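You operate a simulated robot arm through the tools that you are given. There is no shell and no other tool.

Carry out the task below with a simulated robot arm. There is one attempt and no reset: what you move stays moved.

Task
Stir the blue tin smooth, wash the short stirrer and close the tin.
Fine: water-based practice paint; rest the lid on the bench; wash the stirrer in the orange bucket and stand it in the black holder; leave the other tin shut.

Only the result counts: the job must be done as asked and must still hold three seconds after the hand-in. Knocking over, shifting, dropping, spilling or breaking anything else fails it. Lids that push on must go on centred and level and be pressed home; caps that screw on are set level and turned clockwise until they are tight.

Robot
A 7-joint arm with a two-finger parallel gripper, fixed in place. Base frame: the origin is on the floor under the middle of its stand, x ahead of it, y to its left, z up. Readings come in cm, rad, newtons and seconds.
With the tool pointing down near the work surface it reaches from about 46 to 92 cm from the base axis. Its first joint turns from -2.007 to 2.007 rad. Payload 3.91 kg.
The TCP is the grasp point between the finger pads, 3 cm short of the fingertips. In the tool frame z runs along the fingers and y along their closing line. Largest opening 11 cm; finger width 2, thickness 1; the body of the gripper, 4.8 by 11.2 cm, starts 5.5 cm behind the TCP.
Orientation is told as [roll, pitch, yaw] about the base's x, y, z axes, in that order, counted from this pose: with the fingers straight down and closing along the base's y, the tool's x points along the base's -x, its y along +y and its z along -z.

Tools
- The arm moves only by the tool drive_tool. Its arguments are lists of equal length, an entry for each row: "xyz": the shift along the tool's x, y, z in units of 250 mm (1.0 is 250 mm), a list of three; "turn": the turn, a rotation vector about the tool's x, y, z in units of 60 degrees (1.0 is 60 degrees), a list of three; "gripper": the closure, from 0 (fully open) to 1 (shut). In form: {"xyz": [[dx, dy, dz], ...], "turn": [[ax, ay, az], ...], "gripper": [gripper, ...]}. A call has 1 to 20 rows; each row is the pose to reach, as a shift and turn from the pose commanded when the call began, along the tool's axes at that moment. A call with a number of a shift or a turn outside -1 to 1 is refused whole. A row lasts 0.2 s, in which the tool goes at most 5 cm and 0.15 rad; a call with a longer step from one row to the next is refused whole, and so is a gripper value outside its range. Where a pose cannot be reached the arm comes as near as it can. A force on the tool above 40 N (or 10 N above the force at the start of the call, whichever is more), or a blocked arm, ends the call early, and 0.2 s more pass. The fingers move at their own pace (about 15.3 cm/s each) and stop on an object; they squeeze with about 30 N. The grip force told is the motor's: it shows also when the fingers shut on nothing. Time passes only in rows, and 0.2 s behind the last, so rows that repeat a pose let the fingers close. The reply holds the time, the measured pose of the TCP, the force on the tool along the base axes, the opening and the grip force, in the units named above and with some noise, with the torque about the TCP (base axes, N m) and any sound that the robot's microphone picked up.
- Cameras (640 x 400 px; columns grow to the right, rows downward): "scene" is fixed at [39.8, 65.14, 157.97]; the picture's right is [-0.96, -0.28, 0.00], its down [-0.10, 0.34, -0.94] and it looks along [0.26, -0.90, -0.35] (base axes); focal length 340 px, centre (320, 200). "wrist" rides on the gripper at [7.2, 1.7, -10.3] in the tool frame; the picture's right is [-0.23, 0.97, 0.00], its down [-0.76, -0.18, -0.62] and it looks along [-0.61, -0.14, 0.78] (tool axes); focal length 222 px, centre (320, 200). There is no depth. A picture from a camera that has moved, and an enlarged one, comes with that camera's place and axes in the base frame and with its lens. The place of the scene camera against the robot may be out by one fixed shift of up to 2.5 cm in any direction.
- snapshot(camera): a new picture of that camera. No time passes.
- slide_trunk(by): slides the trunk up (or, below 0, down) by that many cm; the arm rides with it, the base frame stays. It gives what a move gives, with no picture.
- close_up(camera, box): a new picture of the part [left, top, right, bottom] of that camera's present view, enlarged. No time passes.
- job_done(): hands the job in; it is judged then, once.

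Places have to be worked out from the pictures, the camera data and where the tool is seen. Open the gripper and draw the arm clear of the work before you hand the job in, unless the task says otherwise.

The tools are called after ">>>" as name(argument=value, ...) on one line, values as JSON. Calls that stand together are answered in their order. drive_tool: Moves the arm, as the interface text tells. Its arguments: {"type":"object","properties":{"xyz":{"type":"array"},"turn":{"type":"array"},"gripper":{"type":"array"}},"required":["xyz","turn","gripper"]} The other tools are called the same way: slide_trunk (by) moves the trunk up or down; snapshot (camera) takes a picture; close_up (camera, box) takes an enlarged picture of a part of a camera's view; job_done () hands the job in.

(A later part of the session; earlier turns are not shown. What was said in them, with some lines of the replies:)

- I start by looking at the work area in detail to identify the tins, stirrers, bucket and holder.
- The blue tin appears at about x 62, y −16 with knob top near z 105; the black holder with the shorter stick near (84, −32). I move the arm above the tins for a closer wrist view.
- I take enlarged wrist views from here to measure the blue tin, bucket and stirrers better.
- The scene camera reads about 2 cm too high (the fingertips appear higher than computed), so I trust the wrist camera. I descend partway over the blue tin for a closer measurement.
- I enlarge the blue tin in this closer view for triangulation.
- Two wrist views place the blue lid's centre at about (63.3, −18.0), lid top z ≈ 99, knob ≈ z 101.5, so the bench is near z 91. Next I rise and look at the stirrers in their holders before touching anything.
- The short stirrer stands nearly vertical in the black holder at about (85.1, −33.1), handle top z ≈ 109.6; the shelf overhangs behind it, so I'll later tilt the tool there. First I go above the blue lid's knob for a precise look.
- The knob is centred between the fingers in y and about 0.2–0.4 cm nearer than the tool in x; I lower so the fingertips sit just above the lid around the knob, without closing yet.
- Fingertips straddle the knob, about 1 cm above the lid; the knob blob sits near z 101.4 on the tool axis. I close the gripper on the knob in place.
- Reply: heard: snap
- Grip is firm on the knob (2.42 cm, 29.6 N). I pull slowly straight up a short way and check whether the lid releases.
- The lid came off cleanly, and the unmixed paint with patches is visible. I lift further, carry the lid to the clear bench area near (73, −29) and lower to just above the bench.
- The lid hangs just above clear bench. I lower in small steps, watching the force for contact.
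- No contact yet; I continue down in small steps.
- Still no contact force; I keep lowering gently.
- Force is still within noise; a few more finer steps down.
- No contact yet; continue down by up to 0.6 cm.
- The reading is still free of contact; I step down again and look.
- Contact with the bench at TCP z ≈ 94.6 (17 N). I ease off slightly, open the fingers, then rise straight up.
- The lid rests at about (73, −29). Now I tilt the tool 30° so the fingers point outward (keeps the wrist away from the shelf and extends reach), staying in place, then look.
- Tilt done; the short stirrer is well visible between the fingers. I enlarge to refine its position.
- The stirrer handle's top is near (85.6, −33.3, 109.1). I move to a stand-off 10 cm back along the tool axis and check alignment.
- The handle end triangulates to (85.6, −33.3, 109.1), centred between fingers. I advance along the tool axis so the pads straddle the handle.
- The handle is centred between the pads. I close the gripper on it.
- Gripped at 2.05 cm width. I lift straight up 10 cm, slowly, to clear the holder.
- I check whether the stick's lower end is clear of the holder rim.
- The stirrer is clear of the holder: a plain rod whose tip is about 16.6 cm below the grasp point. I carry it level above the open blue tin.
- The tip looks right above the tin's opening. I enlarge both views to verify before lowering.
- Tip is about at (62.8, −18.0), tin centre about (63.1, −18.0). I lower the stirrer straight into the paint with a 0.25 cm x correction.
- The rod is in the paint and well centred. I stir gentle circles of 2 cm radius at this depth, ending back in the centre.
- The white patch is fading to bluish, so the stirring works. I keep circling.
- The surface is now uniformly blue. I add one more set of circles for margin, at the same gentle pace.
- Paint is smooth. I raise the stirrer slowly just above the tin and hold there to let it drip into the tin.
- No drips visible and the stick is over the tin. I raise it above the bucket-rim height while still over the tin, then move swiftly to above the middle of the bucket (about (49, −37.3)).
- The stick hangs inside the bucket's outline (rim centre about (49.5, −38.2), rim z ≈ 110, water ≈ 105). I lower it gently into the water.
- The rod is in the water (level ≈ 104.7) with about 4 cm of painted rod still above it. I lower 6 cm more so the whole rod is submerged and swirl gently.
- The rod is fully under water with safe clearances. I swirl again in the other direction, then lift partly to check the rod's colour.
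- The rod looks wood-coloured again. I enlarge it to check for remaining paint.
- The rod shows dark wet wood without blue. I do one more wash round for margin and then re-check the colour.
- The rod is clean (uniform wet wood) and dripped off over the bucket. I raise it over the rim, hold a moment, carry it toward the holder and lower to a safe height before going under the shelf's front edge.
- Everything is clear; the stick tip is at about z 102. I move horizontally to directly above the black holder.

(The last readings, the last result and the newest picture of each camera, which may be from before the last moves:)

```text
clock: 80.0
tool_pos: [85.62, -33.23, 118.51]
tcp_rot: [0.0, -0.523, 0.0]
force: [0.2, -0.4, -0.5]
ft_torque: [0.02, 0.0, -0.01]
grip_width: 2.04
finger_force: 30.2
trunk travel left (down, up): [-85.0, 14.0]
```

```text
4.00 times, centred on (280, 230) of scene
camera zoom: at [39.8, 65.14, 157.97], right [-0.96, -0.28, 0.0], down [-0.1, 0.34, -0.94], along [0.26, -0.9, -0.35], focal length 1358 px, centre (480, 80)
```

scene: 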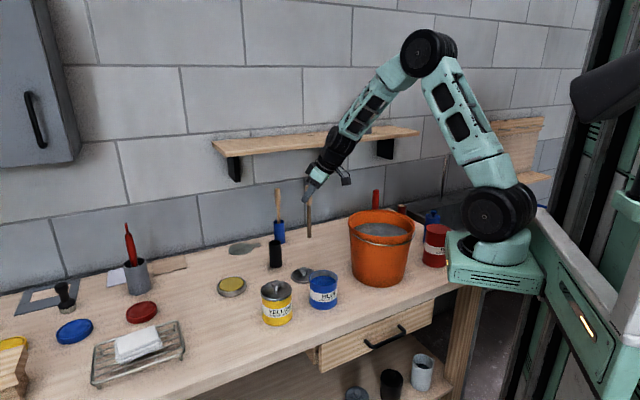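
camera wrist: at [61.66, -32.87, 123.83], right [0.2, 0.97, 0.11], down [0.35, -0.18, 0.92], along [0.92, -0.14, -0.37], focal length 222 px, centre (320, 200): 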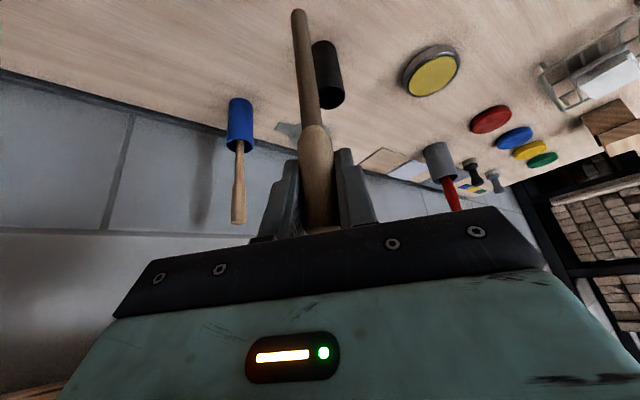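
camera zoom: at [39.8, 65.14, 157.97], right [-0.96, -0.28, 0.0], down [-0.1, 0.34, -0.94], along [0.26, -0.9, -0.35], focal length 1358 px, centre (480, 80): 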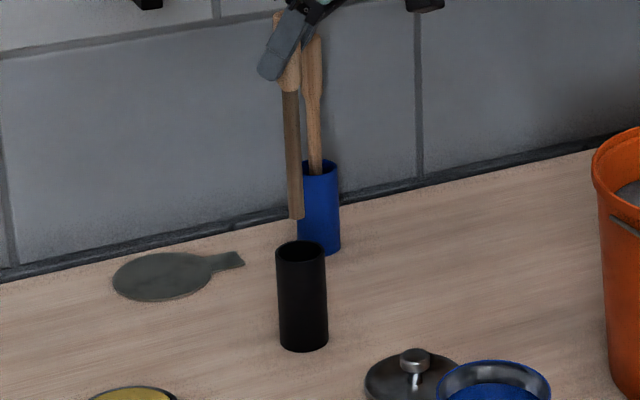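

The tip is within about 0.3 cm of the holder's axis. I lower 4.5 cm so the tip just enters the opening and check.

>>> drive_tool(xyz=[[0.022, 0, 0.038], [0.044, 0, 0.076], [0.066, 0, 0.115], [0.09, 0, 0.156], [0.09, 0, 0.156]], turn=[[0, 0, 0], [0, 0, 0], [0, 0, 0], [0, 0, 0], [0, 0, 0]], gripper=[1, 1, 1, 1, 1])

>>> close_up(camera="wrist", box=[250, 0, 370, 100])

>>> close_up(camera="scene", box=[250, 180, 310, 280])

```text
clock: 81.2
tool_pos: [85.6, -33.18, 114.0]
tcp_rot: [0.0, -0.525, -0.001]
force: [0.0, -0.3, 0.2]
ft_torque: [-0.02, -0.03, 0.0]
grip_width: 1.99
finger_force: 29.9
trunk travel left (down, up): [-85.0, 14.0]
```

```text
4.00 times, centred on (310, 50) of wrist
camera zoom: at [74.27, -31.7, 119.34], right [0.2, 0.97, 0.11], down [0.35, -0.18, 0.92], along [0.92, -0.14, -0.37], focal length 888 px, centre (360, 800)
```

zoom: 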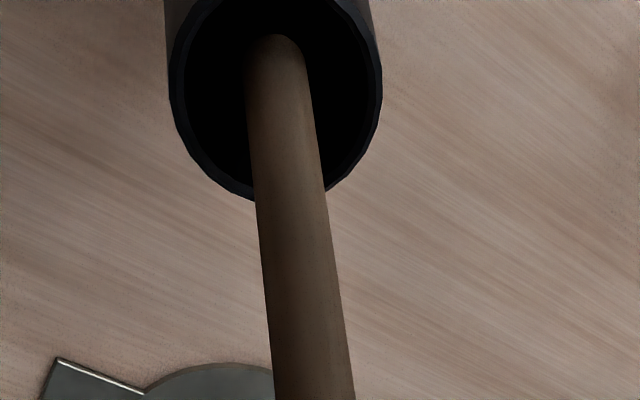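

```text
4.00 times, centred on (280, 230) of scene
camera zoom: at [39.8, 65.14, 157.97], right [-0.96, -0.28, 0.0], down [-0.1, 0.34, -0.94], along [0.26, -0.9, -0.35], focal length 1358 px, centre (480, 80)
```

zoom: 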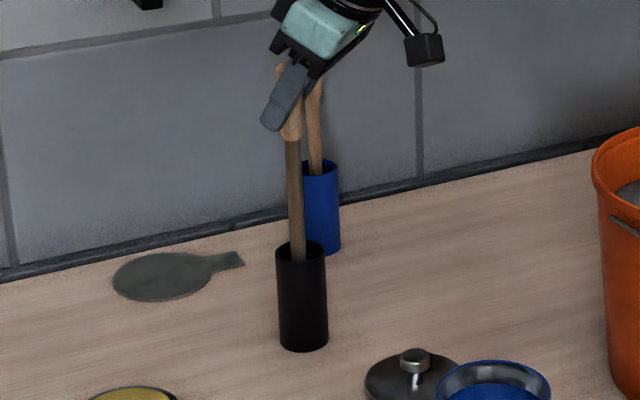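

The tip is inside the holder. I keep lowering to just above the floor.

>>> drive_tool(xyz=[[0.03, 0, 0.052], [0.06, 0, 0.104], [0.09, 0, 0.156], [0.115, 0, 0.199], [0.132, 0, 0.2286], [0.132, 0, 0.2286]], turn=[[0, 0, 0], [0, 0, 0], [0, 0, 0], [0, 0, 0], [0, 0, 0], [0, 0, 0]], gripper=[1, 1, 1, 1, 1, 1])

>>> close_up(camera="wrist", box=[230, 0, 410, 150])

```text
clock: 82.6
tool_pos: [85.61, -33.25, 107.34]
tcp_rot: [-0.002, -0.524, 0.0]
force: [0.3, 0.1, -0.3]
ft_torque: [0.01, 0.02, -0.03]
grip_width: 2.03
finger_force: 29.8
trunk travel left (down, up): [-85.0, 14.0]
```

```text
2.67 times, centred on (320, 75) of wrist
camera zoom: at [74.23, -31.76, 112.75], right [0.2, 0.97, 0.11], down [0.35, -0.18, 0.92], along [0.92, -0.14, -0.37], focal length 592 px, centre (320, 533)
```

zoom: 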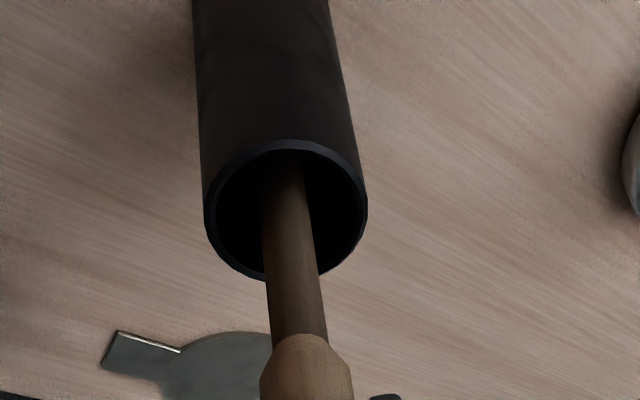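

Centred and free of contact. I lower the last bit in small steps until it touches the floor.

>>> drive_tool(xyz=[[0.004, 0, 0.007], [0.008, 0, 0.014], [0.012, 0, 0.021], [0.015, 0, 0.026]], turn=[[0, 0, 0], [0, 0, 0], [0, 0, 0], [0, 0, 0]], gripper=[1, 1, 1, 1])

```text
clock: 83.6
tool_pos: [85.64, -33.24, 106.75]
tcp_rot: [0.0, -0.523, -0.001]
force: [0.3, -0.5, -0.6]
ft_torque: [0.01, 0.01, -0.02]
grip_width: 2.03
finger_force: 29.6
trunk travel left (down, up): [-85.0, 14.0]
```

No contact yet at 106.75 (it was grasped at 106.47); I go down a further 0.25 cm in finer steps.

>>> drive_tool(xyz=[[0.002, 0, 0.0035], [0.004, 0, 0.007], [0.005, 0, 0.0087]], turn=[[0, 0, 0], [0, 0, 0], [0, 0, 0]], gripper=[1, 1, 1])

```text
clock: 84.4
tool_pos: [85.67, -33.29, 106.46]
tcp_rot: [-0.001, -0.526, 0.0]
force: [-0.7, 0.4, 3.9]
ft_torque: [0.03, 0.11, 0.01]
grip_width: 2.01
finger_force: 30.1
trunk travel left (down, up): [-85.0, 14.0]
```

It touches the holder floor (3.9 N) at the original height. I open the fingers and check the stick stays standing.

>>> drive_tool(xyz=[[0, 0, 0], [0, 0, 0], [0, 0, 0]], turn=[[0, 0, 0], [0, 0, 0], [0, 0, 0]], gripper=[0.7, 0.5, 0.5])

>>> close_up(camera="wrist", box=[220, 50, 420, 250])

```text
clock: 85.2
tool_pos: [85.59, -33.39, 106.3]
tcp_rot: [-0.001, -0.525, -0.001]
force: [0.2, -0.2, -0.5]
ft_torque: [-0.02, -0.01, -0.01]
grip_width: 5.5
finger_force: 0.1
trunk travel left (down, up): [-85.0, 14.0]
```

```text
2.00 times, centred on (320, 150) of wrist
camera zoom: at [74.25, -31.75, 111.79], right [0.2, 0.97, 0.11], down [0.35, -0.18, 0.92], along [0.92, -0.14, -0.37], focal length 444 px, centre (320, 300)
```

zoom: 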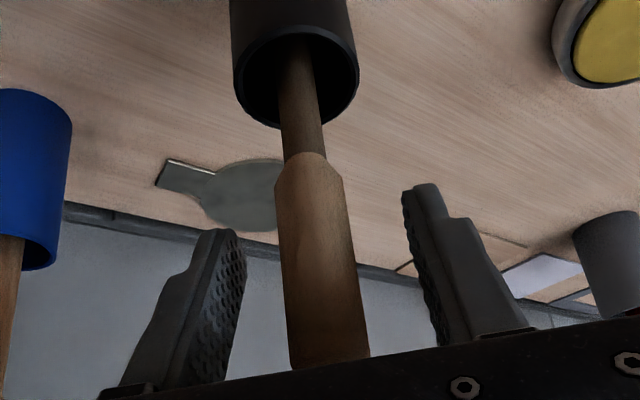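

The stirrer stands in the black holder. I withdraw along the tool axis.

>>> drive_tool(xyz=[[0, 0, -0.06], [0, 0, -0.16], [0, 0, -0.28], [0, 0, -0.4], [0, 0, -0.52], [0, 0, -0.52]], turn=[[0, 0, 0], [0, 0, 0], [0, 0, 0], [0, 0, 0], [0, 0, 0], [0, 0, 0]], gripper=[0.5, 0.5, 0.5, 0.5, 0.5, 0.5])

>>> snapshot(camera="wrist")

>>> snapshot(camera="scene")

```text
clock: 86.6
tool_pos: [79.14, -33.2, 117.81]
tcp_rot: [0.001, -0.524, 0.0]
force: [0.0, -0.9, -0.8]
ft_torque: [0.01, 0.03, 0.05]
grip_width: 5.5
finger_force: 0.0
trunk travel left (down, up): [-85.0, 14.0]
```

```text
taken
camera wrist: at [67.65, -31.77, 123.1], right [0.2, 0.97, 0.11], down [0.35, -0.18, 0.92], along [0.92, -0.14, -0.37], focal length 222 px, centre (320, 200)
```

wrist: 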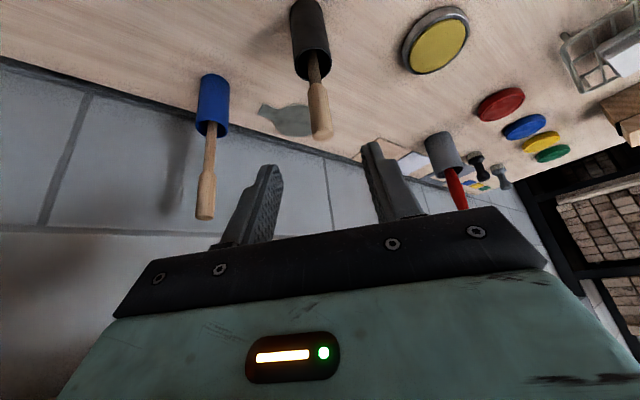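

```text
taken
```

scene: 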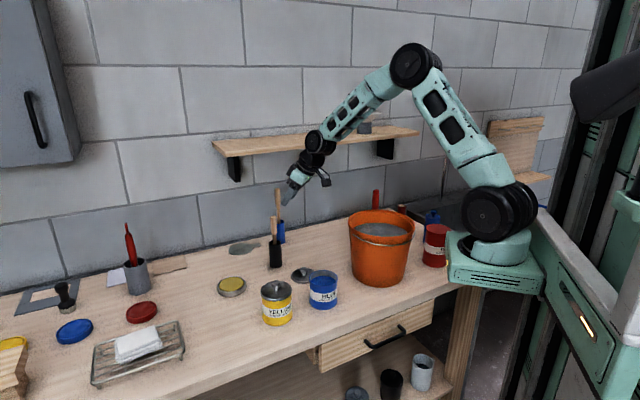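

The stirrer remains upright. I move back over the lid and then return the tool to straight down.

>>> drive_tool(xyz=[[0.07, 0.055, -0.04], [0.14, 0.11, -0.08], [0.211, 0.166, -0.122], [0.211, 0.166, -0.122]], turn=[[0, 0, 0], [0, 0, 0], [0, 0, 0], [0, 0, 0]], gripper=[0.5, 0.5, 0.5, 0.5])

>>> drive_tool(xyz=[[0, 0, 0], [0, 0, 0], [0, 0, 0], [0, 0, 0], [0, 0, 0]], turn=[[0, 0.125, 0], [0, 0.25, 0], [0, 0.375, 0], [0, 0.5, 0], [0, 0.5, 0]], gripper=[0.5, 0.5, 0.5, 0.5, 0.5])

>>> close_up(camera="wrist", box=[220, 40, 440, 200])

```text
clock: 87.6
tool_pos: [72.83, -29.18, 117.7]
tcp_rot: [-0.001, -0.525, 0.0]
force: [-0.2, 0.2, 1.0]
ft_torque: [-0.03, 0.01, 0.01]
grip_width: 5.47
finger_force: 0.0
trunk travel left (down, up): [-85.0, 14.0]
```

```text
clock: 88.8
tool_pos: [72.93, -29.18, 117.72]
tcp_rot: [-0.001, 0.002, 0.0]
force: [0.4, -0.8, -0.6]
ft_torque: [-0.02, 0.01, 0.02]
grip_width: 5.49
finger_force: 0.1
trunk travel left (down, up): [-85.0, 14.0]
```

```text
2.50 times, centred on (330, 120) of wrist
camera zoom: at [65.87, -27.64, 128.07], right [0.23, 0.97, 0.0], down [0.76, -0.18, 0.62], along [0.61, -0.14, -0.78], focal length 555 px, centre (295, 400)
```

zoom: 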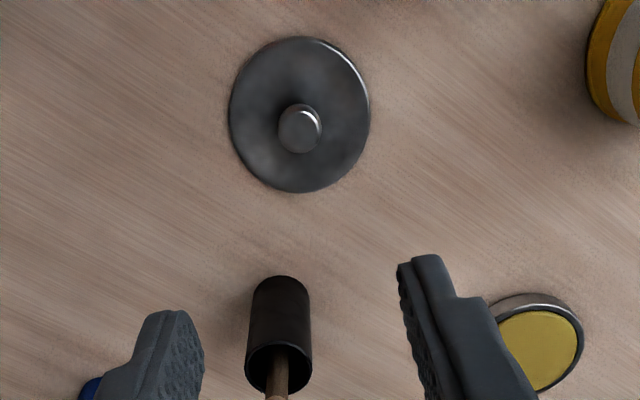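

The lid lies undisturbed at about (73.1, −29.0). I descend to z ≈ 100 over its knob and check alignment.

>>> drive_tool(xyz=[[-0.007, 0.006, 0.16], [-0.007, 0.006, 0.32], [-0.007, 0.006, 0.48], [-0.007, 0.006, 0.62], [-0.007, 0.006, 0.708], [-0.007, 0.006, 0.708]], turn=[[0, 0, 0], [0, 0, 0], [0, 0, 0], [0, 0, 0], [0, 0, 0], [0, 0, 0]], gripper=[0.5, 0.5, 0.5, 0.5, 0.5, 0.5])

>>> close_up(camera="wrist", box=[220, 80, 440, 240])

```text
clock: 90.2
tool_pos: [73.22, -29.01, 100.04]
tcp_rot: [0.001, 0.001, 0.0]
force: [-0.1, 0.5, -0.1]
ft_torque: [-0.02, -0.02, 0.0]
grip_width: 5.47
finger_force: 0.0
trunk travel left (down, up): [-85.0, 14.0]
```

```text
2.50 times, centred on (330, 160) of wrist
camera zoom: at [65.98, -27.44, 110.29], right [0.23, 0.97, 0.0], down [0.76, -0.18, 0.62], along [0.61, -0.14, -0.78], focal length 555 px, centre (295, 300)
```

zoom: 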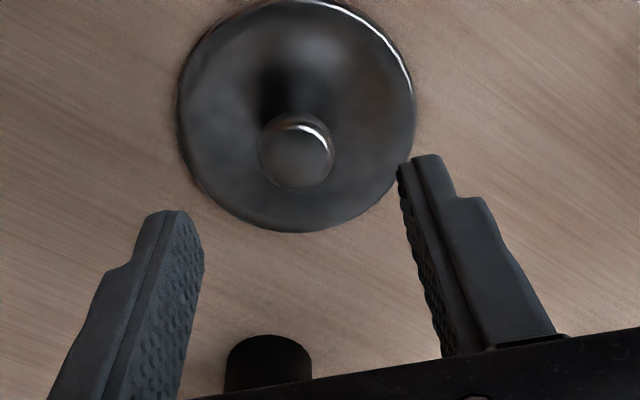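

Aligned. I descend around the knob to the release height (TCP z ≈ 94.65).

>>> drive_tool(xyz=[[0.002, 0, 0.07], [0.002, 0, 0.13], [0.002, 0, 0.18], [0.002, 0, 0.214], [0.002, 0, 0.214]], turn=[[0, 0, 0], [0, 0, 0], [0, 0, 0], [0, 0, 0], [0, 0, 0]], gripper=[0.5, 0.5, 0.5, 0.5, 0.5])

>>> close_up(camera="wrist", box=[220, 80, 440, 240])

```text
clock: 91.4
tool_pos: [73.17, -28.97, 94.74]
tcp_rot: [-0.002, 0.0, 0.0]
force: [-1.1, 0.7, 0.5]
ft_torque: [-0.01, 0.01, -0.02]
grip_width: 5.49
finger_force: 0.0
trunk travel left (down, up): [-85.0, 14.0]
```

```text
2.50 times, centred on (330, 160) of wrist
camera zoom: at [66.02, -27.42, 105.0], right [0.23, 0.97, 0.0], down [0.76, -0.18, 0.62], along [0.61, -0.14, -0.78], focal length 555 px, centre (295, 300)
```

zoom: 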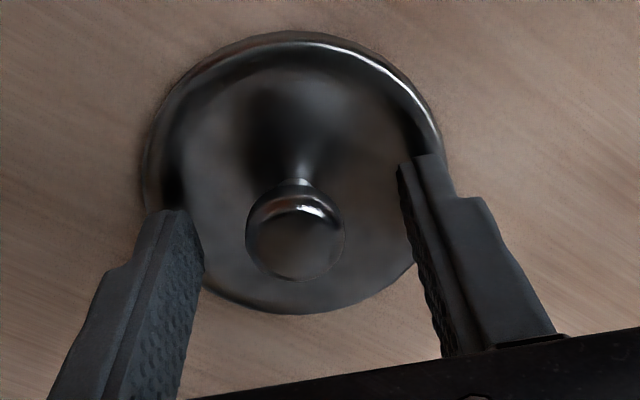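

The knob sits between the pads as before. I close on it.

>>> drive_tool(xyz=[[0, 0, 0], [0, 0, 0], [0, 0, 0]], turn=[[0, 0, 0], [0, 0, 0], [0, 0, 0]], gripper=[0.7, 1.0, 1.0])

>>> drive_tool(xyz=[[0, 0, -0.02], [0, 0, -0.06], [0, 0, -0.12], [0, 0, -0.2], [0, 0, -0.2]], turn=[[0, 0, 0], [0, 0, 0], [0, 0, 0], [0, 0, 0], [0, 0, 0]], gripper=[1, 1, 1, 1, 1])

>>> close_up(camera="wrist", box=[220, 80, 440, 240])

>>> close_up(camera="scene", box=[250, 200, 350, 310])

```text
clock: 92.2
tool_pos: [73.18, -28.96, 94.65]
tcp_rot: [0.0, 0.001, 0.0]
force: [0.1, 0.5, -0.1]
ft_torque: [0.02, 0.0, 0.0]
grip_width: 2.42
finger_force: 29.8
trunk travel left (down, up): [-85.0, 14.0]
```

```text
clock: 93.4
tool_pos: [73.16, -29.03, 99.75]
tcp_rot: [-0.001, 0.0, -0.001]
force: [0.5, 0.2, -1.0]
ft_torque: [0.03, 0.0, -0.01]
grip_width: 2.44
finger_force: 30.7
trunk travel left (down, up): [-85.0, 14.0]
```

```text
2.50 times, centred on (330, 160) of wrist
camera zoom: at [65.98, -27.54, 110.05], right [0.23, 0.97, 0.0], down [0.76, -0.18, 0.62], along [0.61, -0.14, -0.78], focal length 555 px, centre (295, 300)
```

zoom: 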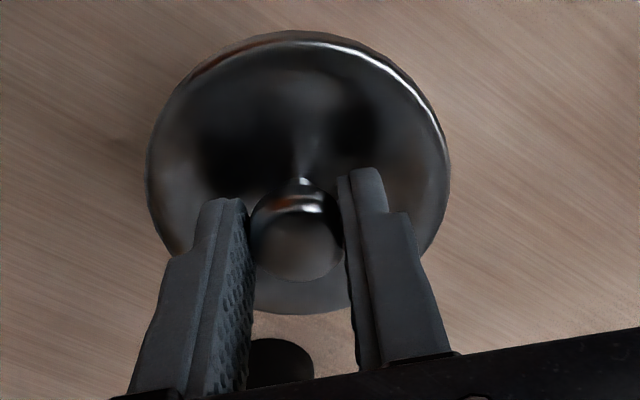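

```text
3.64 times, centred on (300, 255) of scene
camera zoom: at [39.8, 65.14, 157.97], right [-0.96, -0.28, 0.0], down [-0.1, 0.34, -0.94], along [0.26, -0.9, -0.35], focal length 1234 px, centre (393, 0)
```

zoom: 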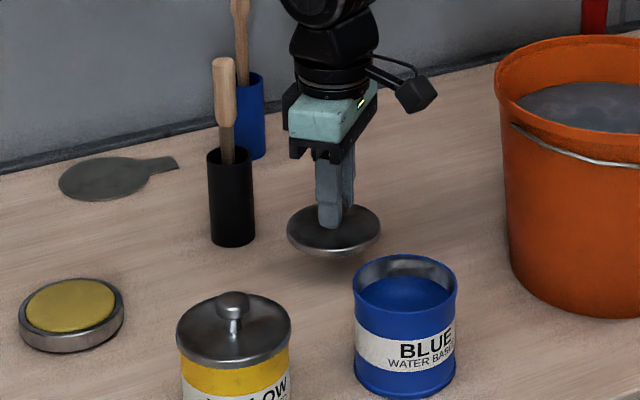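

The lid is held level, almost exactly as when I removed it. I carry it back above the blue tin, stopping 2 cm above the closed height to check.

>>> drive_tool(xyz=[[0, 0, -0.15], [0, 0, -0.3], [0, 0, -0.44], [0.1, 0.11, -0.44], [0.2, 0.22, -0.44], [0.3, 0.33, -0.44], [0.4016, 0.44, -0.44], [0.4016, 0.44, -0.36], [0.4016, 0.44, -0.28], [0.4016, 0.44, -0.22], [0.4016, 0.44, -0.22], [0.4016, 0.44, -0.22]], turn=[[0, 0, 0], [0, 0, 0], [0, 0, 0], [0, 0, 0], [0, 0, 0], [0, 0, 0], [0, 0, 0], [0, 0, 0], [0, 0, 0], [0, 0, 0], [0, 0, 0], [0, 0, 0]], gripper=[1, 1, 1, 1, 1, 1, 1, 1, 1, 1, 1, 1])

>>> close_up(camera="wrist", box=[220, 80, 440, 240])

>>> close_up(camera="scene", box=[280, 220, 370, 320])

```text
clock: 96.0
tool_pos: [63.05, -17.98, 105.03]
tcp_rot: [-0.001, 0.001, 0.001]
force: [-0.4, -0.2, -0.4]
ft_torque: [0.01, 0.03, -0.01]
grip_width: 2.43
finger_force: 30.0
trunk travel left (down, up): [-85.0, 14.0]
```

```text
2.50 times, centred on (330, 160) of wrist
camera zoom: at [55.94, -16.49, 115.43], right [0.23, 0.97, 0.0], down [0.76, -0.18, 0.62], along [0.61, -0.14, -0.78], focal length 555 px, centre (295, 300)
```

zoom: 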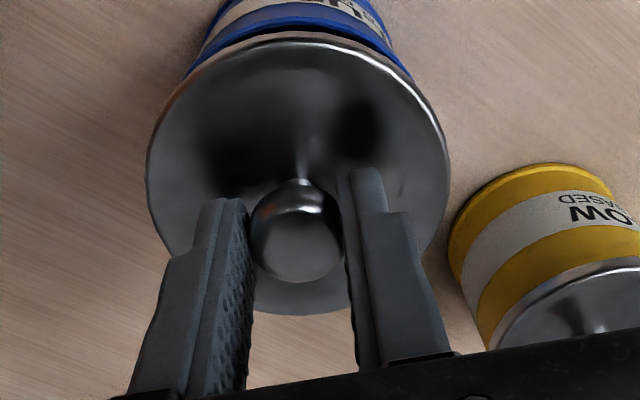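

```text
4.00 times, centred on (325, 270) of scene
camera zoom: at [39.8, 65.14, 157.97], right [-0.96, -0.28, 0.0], down [-0.1, 0.34, -0.94], along [0.26, -0.9, -0.35], focal length 1358 px, centre (300, -80)
```

zoom: 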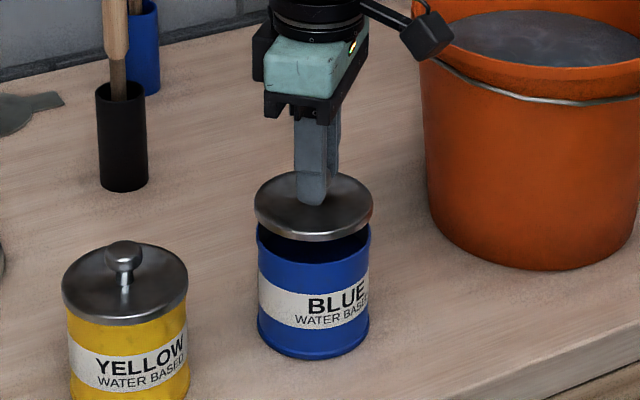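

The view matches the one right after lid removal, so the lid is centred. I lower gently to first contact.

>>> drive_tool(xyz=[[-0.002, 0, 0.02], [-0.002, 0, 0.04], [-0.002, 0, 0.055], [-0.002, 0, 0.065], [-0.002, 0, 0.065]], turn=[[0, 0, 0], [0, 0, 0], [0, 0, 0], [0, 0, 0], [0, 0, 0]], gripper=[1, 1, 1, 1, 1])

>>> close_up(camera="wrist", box=[220, 80, 440, 240])

>>> close_up(camera="scene", box=[280, 220, 370, 320])

```text
clock: 97.2
tool_pos: [63.14, -17.99, 103.5]
tcp_rot: [0.0, 0.002, -0.001]
force: [0.6, 0.0, -0.2]
ft_torque: [0.0, -0.01, 0.02]
grip_width: 2.42
finger_force: 30.0
trunk travel left (down, up): [-85.0, 14.0]
```

```text
2.50 times, centred on (330, 160) of wrist
camera zoom: at [55.98, -16.46, 113.89], right [0.23, 0.97, 0.0], down [0.76, -0.18, 0.62], along [0.61, -0.14, -0.78], focal length 555 px, centre (295, 300)
```

zoom: 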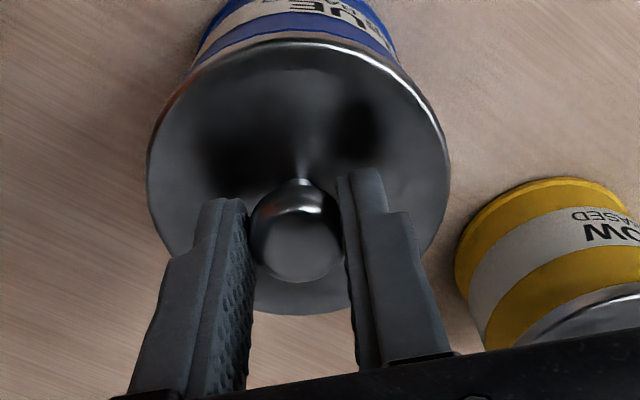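

```text
4.00 times, centred on (325, 270) of scene
camera zoom: at [39.8, 65.14, 157.97], right [-0.96, -0.28, 0.0], down [-0.1, 0.34, -0.94], along [0.26, -0.9, -0.35], focal length 1358 px, centre (300, -80)
```

zoom: 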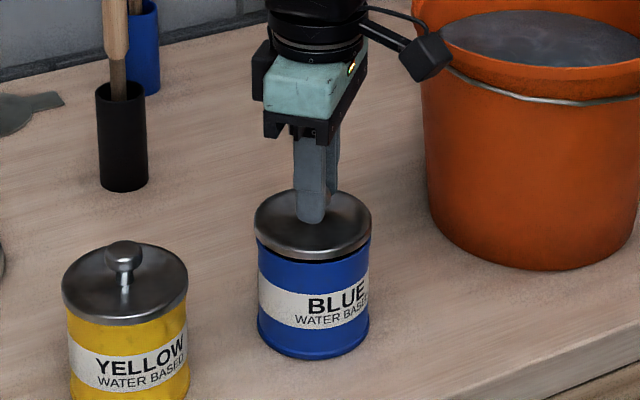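

Lid is level and centred about 0.4 cm above the closed height. I press down in small steps and watch the force.

>>> drive_tool(xyz=[[0, 0, 0.006], [0, 0, 0.012], [0, 0, 0.016], [0, 0, 0.018]], turn=[[0, 0, 0], [0, 0, 0], [0, 0, 0], [0, 0, 0]], gripper=[1, 1, 1, 1])

```text
clock: 98.2
tool_pos: [63.05, -18.1, 103.14]
tcp_rot: [-0.002, -0.001, 0.001]
force: [0.1, 0.0, -0.1]
ft_torque: [0.02, -0.03, 0.01]
grip_width: 2.41
finger_force: 29.8
trunk travel left (down, up): [-85.0, 14.0]
```

Nothing felt yet at 103.14; I continue down in finer steps.

>>> drive_tool(xyz=[[0, 0, 0.004], [0, 0, 0.008], [0, 0, 0.012], [0, 0, 0.012]], turn=[[0, 0, 0], [0, 0, 0], [0, 0, 0], [0, 0, 0]], gripper=[1, 1, 1, 1])

```text
clock: 99.2
tool_pos: [63.17, -18.01, 102.86]
tcp_rot: [-0.001, -0.004, 0.0]
force: [-6.6, -1.1, 35.0]
ft_torque: [-0.01, 0.06, -0.01]
grip_width: 2.44
finger_force: 30.6
trunk travel left (down, up): [-85.0, 14.0]
heard: snap
```

A snap was heard under 35 N: the lid went home. I open the fingers without pulling and look.

>>> drive_tool(xyz=[[0, 0, -0.004], [0, 0, -0.005], [0, 0, -0.005], [0, 0, -0.005]], turn=[[0, 0, 0], [0, 0, 0], [0, 0, 0], [0, 0, 0]], gripper=[1, 0.8, 0.5, 0.5])

>>> close_up(camera="wrist", box=[220, 80, 440, 240])

>>> close_up(camera="scene", box=[280, 220, 370, 320])

```text
clock: 100.2
tool_pos: [63.1, -18.01, 102.85]
tcp_rot: [0.0, 0.0, -0.001]
force: [0.9, 0.3, 0.0]
ft_torque: [-0.01, 0.0, -0.03]
grip_width: 5.48
finger_force: 0.0
trunk travel left (down, up): [-85.0, 14.0]
```

```text
2.50 times, centred on (330, 160) of wrist
camera zoom: at [55.99, -16.45, 113.21], right [0.23, 0.97, 0.0], down [0.76, -0.18, 0.62], along [0.61, -0.14, -0.78], focal length 555 px, centre (295, 300)
```

zoom: 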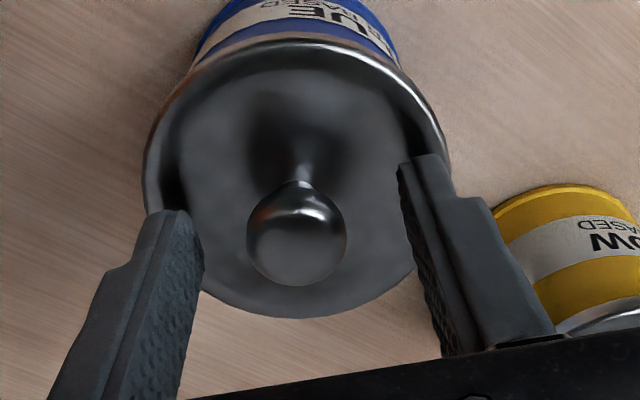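

```text
4.00 times, centred on (325, 270) of scene
camera zoom: at [39.8, 65.14, 157.97], right [-0.96, -0.28, 0.0], down [-0.1, 0.34, -0.94], along [0.26, -0.9, -0.35], focal length 1358 px, centre (300, -80)
```

zoom: 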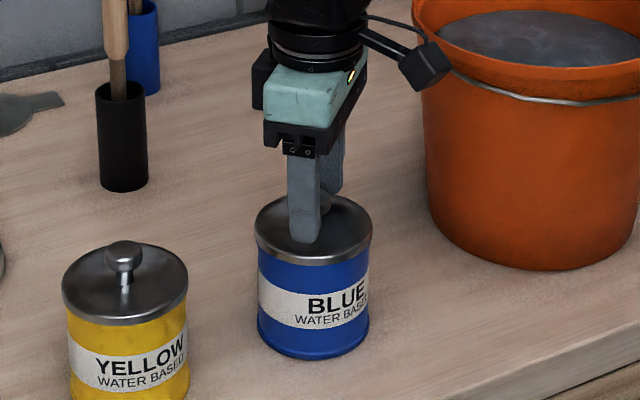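

The lid sits as in the original picture. I rise straight up clear of the knob and compare against the starting view.

>>> drive_tool(xyz=[[0, 0, -0.06], [0, 0, -0.16], [0, 0, -0.3], [0, 0, -0.48], [0, 0, -0.66], [0, 0, -0.66]], turn=[[0, 0, 0], [0, 0, 0], [0, 0, 0], [0, 0, 0], [0, 0, 0], [0, 0, 0]], gripper=[0.5, 0.5, 0.5, 0.5, 0.5, 0.5])

>>> close_up(camera="scene", box=[260, 250, 350, 330])

>>> close_up(camera="wrist", box=[270, 80, 390, 180])

>>> snapshot(camera="scene")

```text
clock: 101.6
tool_pos: [63.03, -17.94, 119.43]
tcp_rot: [-0.001, -0.001, 0.002]
force: [-0.2, 0.7, 0.6]
ft_torque: [0.02, -0.04, 0.02]
grip_width: 5.53
finger_force: 0.0
trunk travel left (down, up): [-85.0, 14.0]
```

```text
5.00 times, centred on (305, 290) of scene
camera zoom: at [39.8, 65.14, 157.97], right [-0.96, -0.28, 0.0], down [-0.1, 0.34, -0.94], along [0.26, -0.9, -0.35], focal length 1698 px, centre (395, -250)
```

zoom: 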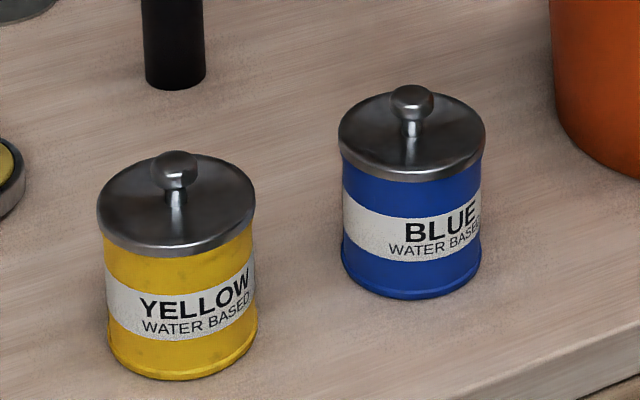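

```text
4.00 times, centred on (330, 130) of wrist
camera zoom: at [55.88, -16.39, 129.8], right [0.23, 0.97, 0.0], down [0.76, -0.18, 0.62], along [0.61, -0.14, -0.78], focal length 888 px, centre (280, 480)
```

zoom: 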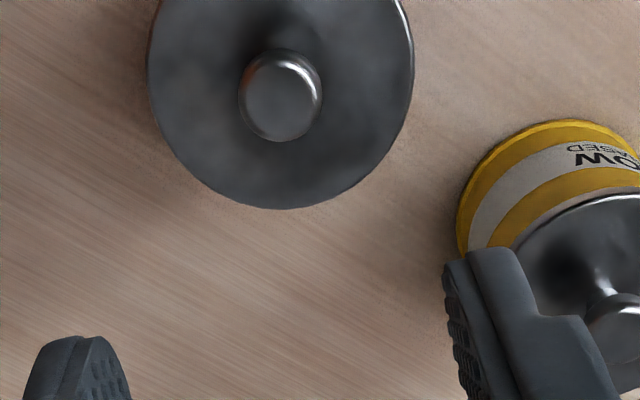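

```text
taken
```

scene: 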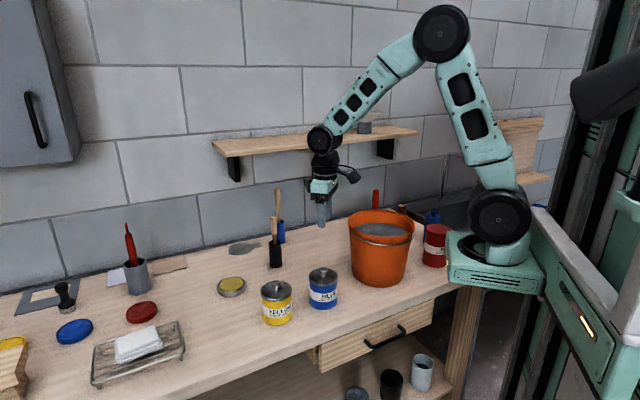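

The blue lid is level and closed like the yellow one. I check the bench for drips and the stirrer in the holder.

>>> close_up(camera="scene", box=[220, 180, 360, 290])

>>> close_up(camera="scene", box=[300, 190, 430, 320])

>>> snapshot(camera="wrist")

```text
3.64 times, centred on (290, 235) of scene
camera zoom: at [39.8, 65.14, 157.97], right [-0.96, -0.28, 0.0], down [-0.1, 0.34, -0.94], along [0.26, -0.9, -0.35], focal length 1234 px, centre (429, 73)
```

zoom: 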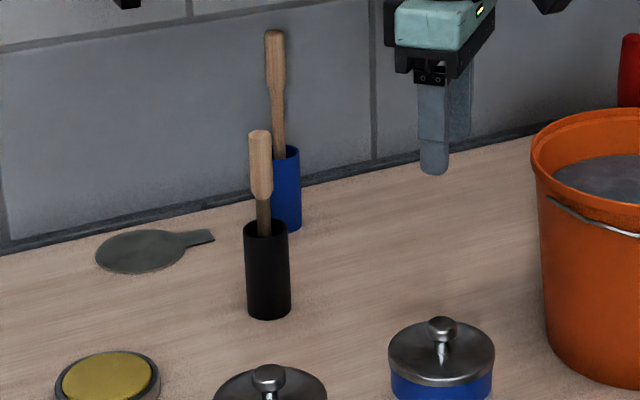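

```text
3.08 times, centred on (365, 255) of scene
camera zoom: at [39.8, 65.14, 157.97], right [-0.96, -0.28, 0.0], down [-0.1, 0.34, -0.94], along [0.26, -0.9, -0.35], focal length 1045 px, centre (182, 31)
```

zoom: 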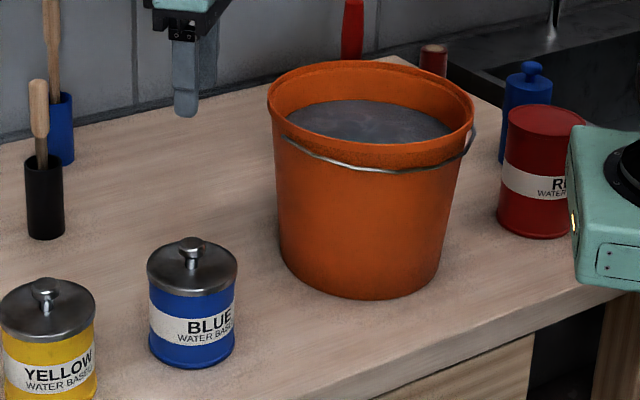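

```text
taken
camera wrist: at [55.88, -16.39, 129.8], right [0.23, 0.97, 0.0], down [0.76, -0.18, 0.62], along [0.61, -0.14, -0.78], focal length 222 px, centre (320, 200)
```

wrist: 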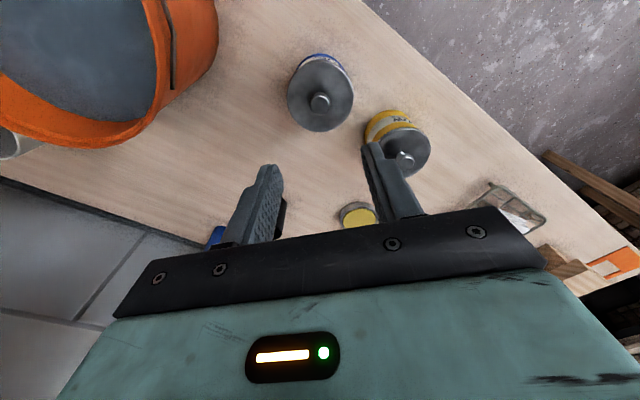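

Everything is clean and in place: the tin closed, stirrer in the black holder, no drips. I open the gripper fully and draw the arm back up to its start area.

>>> drive_tool(xyz=[[0, 0, -0.18], [0.03, 0.05, -0.36], [0.08, 0.15, -0.5], [0.13, 0.28, -0.62], [0.18, 0.41, -0.72], [0.24, 0.55, -0.8], [0.28, 0.7, -0.8], [0.3, 0.78, -0.8], [0.3, 0.78, -0.8], [0.3, 0.78, -0.8]], turn=[[0, 0, 0], [0, 0, 0], [0, 0, 0], [0, 0, 0], [0, 0, 0], [0, 0, 0], [0, 0, 0], [0, 0, 0], [0, 0, 0], [0, 0, 0]], gripper=[0.5, 0.5, 0.3, 0, 0, 0, 0, 0, 0, 0])

>>> snapshot(camera="scene")

>>> close_up(camera="scene", box=[200, 170, 360, 340])

```text
clock: 103.8
tool_pos: [55.66, 1.55, 139.35]
tcp_rot: [0.0, -0.002, 0.0]
force: [-0.1, 0.1, -1.2]
ft_torque: [0.04, -0.01, 0.02]
grip_width: 11.0
finger_force: 0.0
trunk travel left (down, up): [-85.0, 14.0]
```

```text
taken
```

scene: 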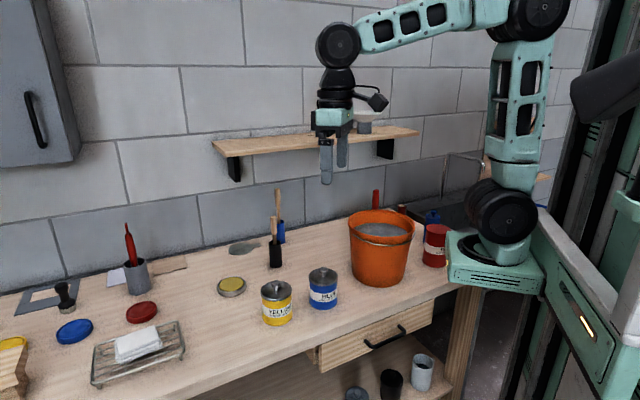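

```text
2.35 times, centred on (280, 255) of scene
camera zoom: at [39.8, 65.14, 157.97], right [-0.96, -0.28, 0.0], down [-0.1, 0.34, -0.94], along [0.26, -0.9, -0.35], focal length 799 px, centre (414, 71)
```

zoom: 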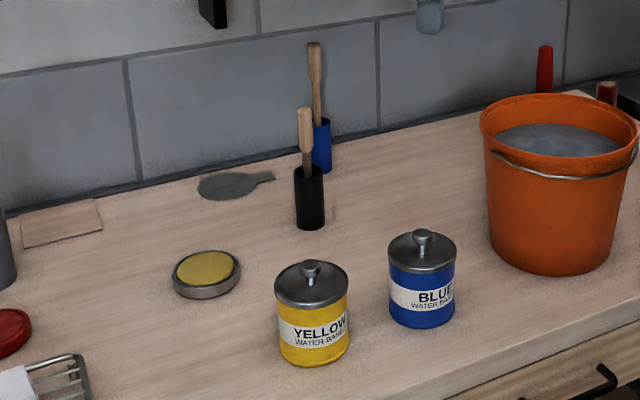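

The scene matches the starting layout: the blue tin is stirred and shut, the clean short stirrer stands in the black holder, and nothing else has moved. I hand the job in.

>>> job_done()

```text
The job is handed in.
```

The job is handed in. I don't have the judge's result, only the "handed in" confirmation.

- **Stirring:** I stirred the blue tin until the white patches were gone and the surface was an even blue, then added one more round.
- **Washing:** I swirled the short stirrer in the orange bucket with the whole painted rod under water. No blue was left on the rod, and it let its drips fall into the bucket before I moved it.
- **Holder:** The stirrer is standing upright in the black holder, at the same height I found it.
- **Lid:** The lid rested on clear bench while I worked. It went back on level and centred, and I pressed it at about 35 N until it snapped home.
- **Everything else:** The yellow tin was not touched, the bench shows no drips, and the final picture shows everything else where it started. The arm is back near its start position with the gripper fully open.
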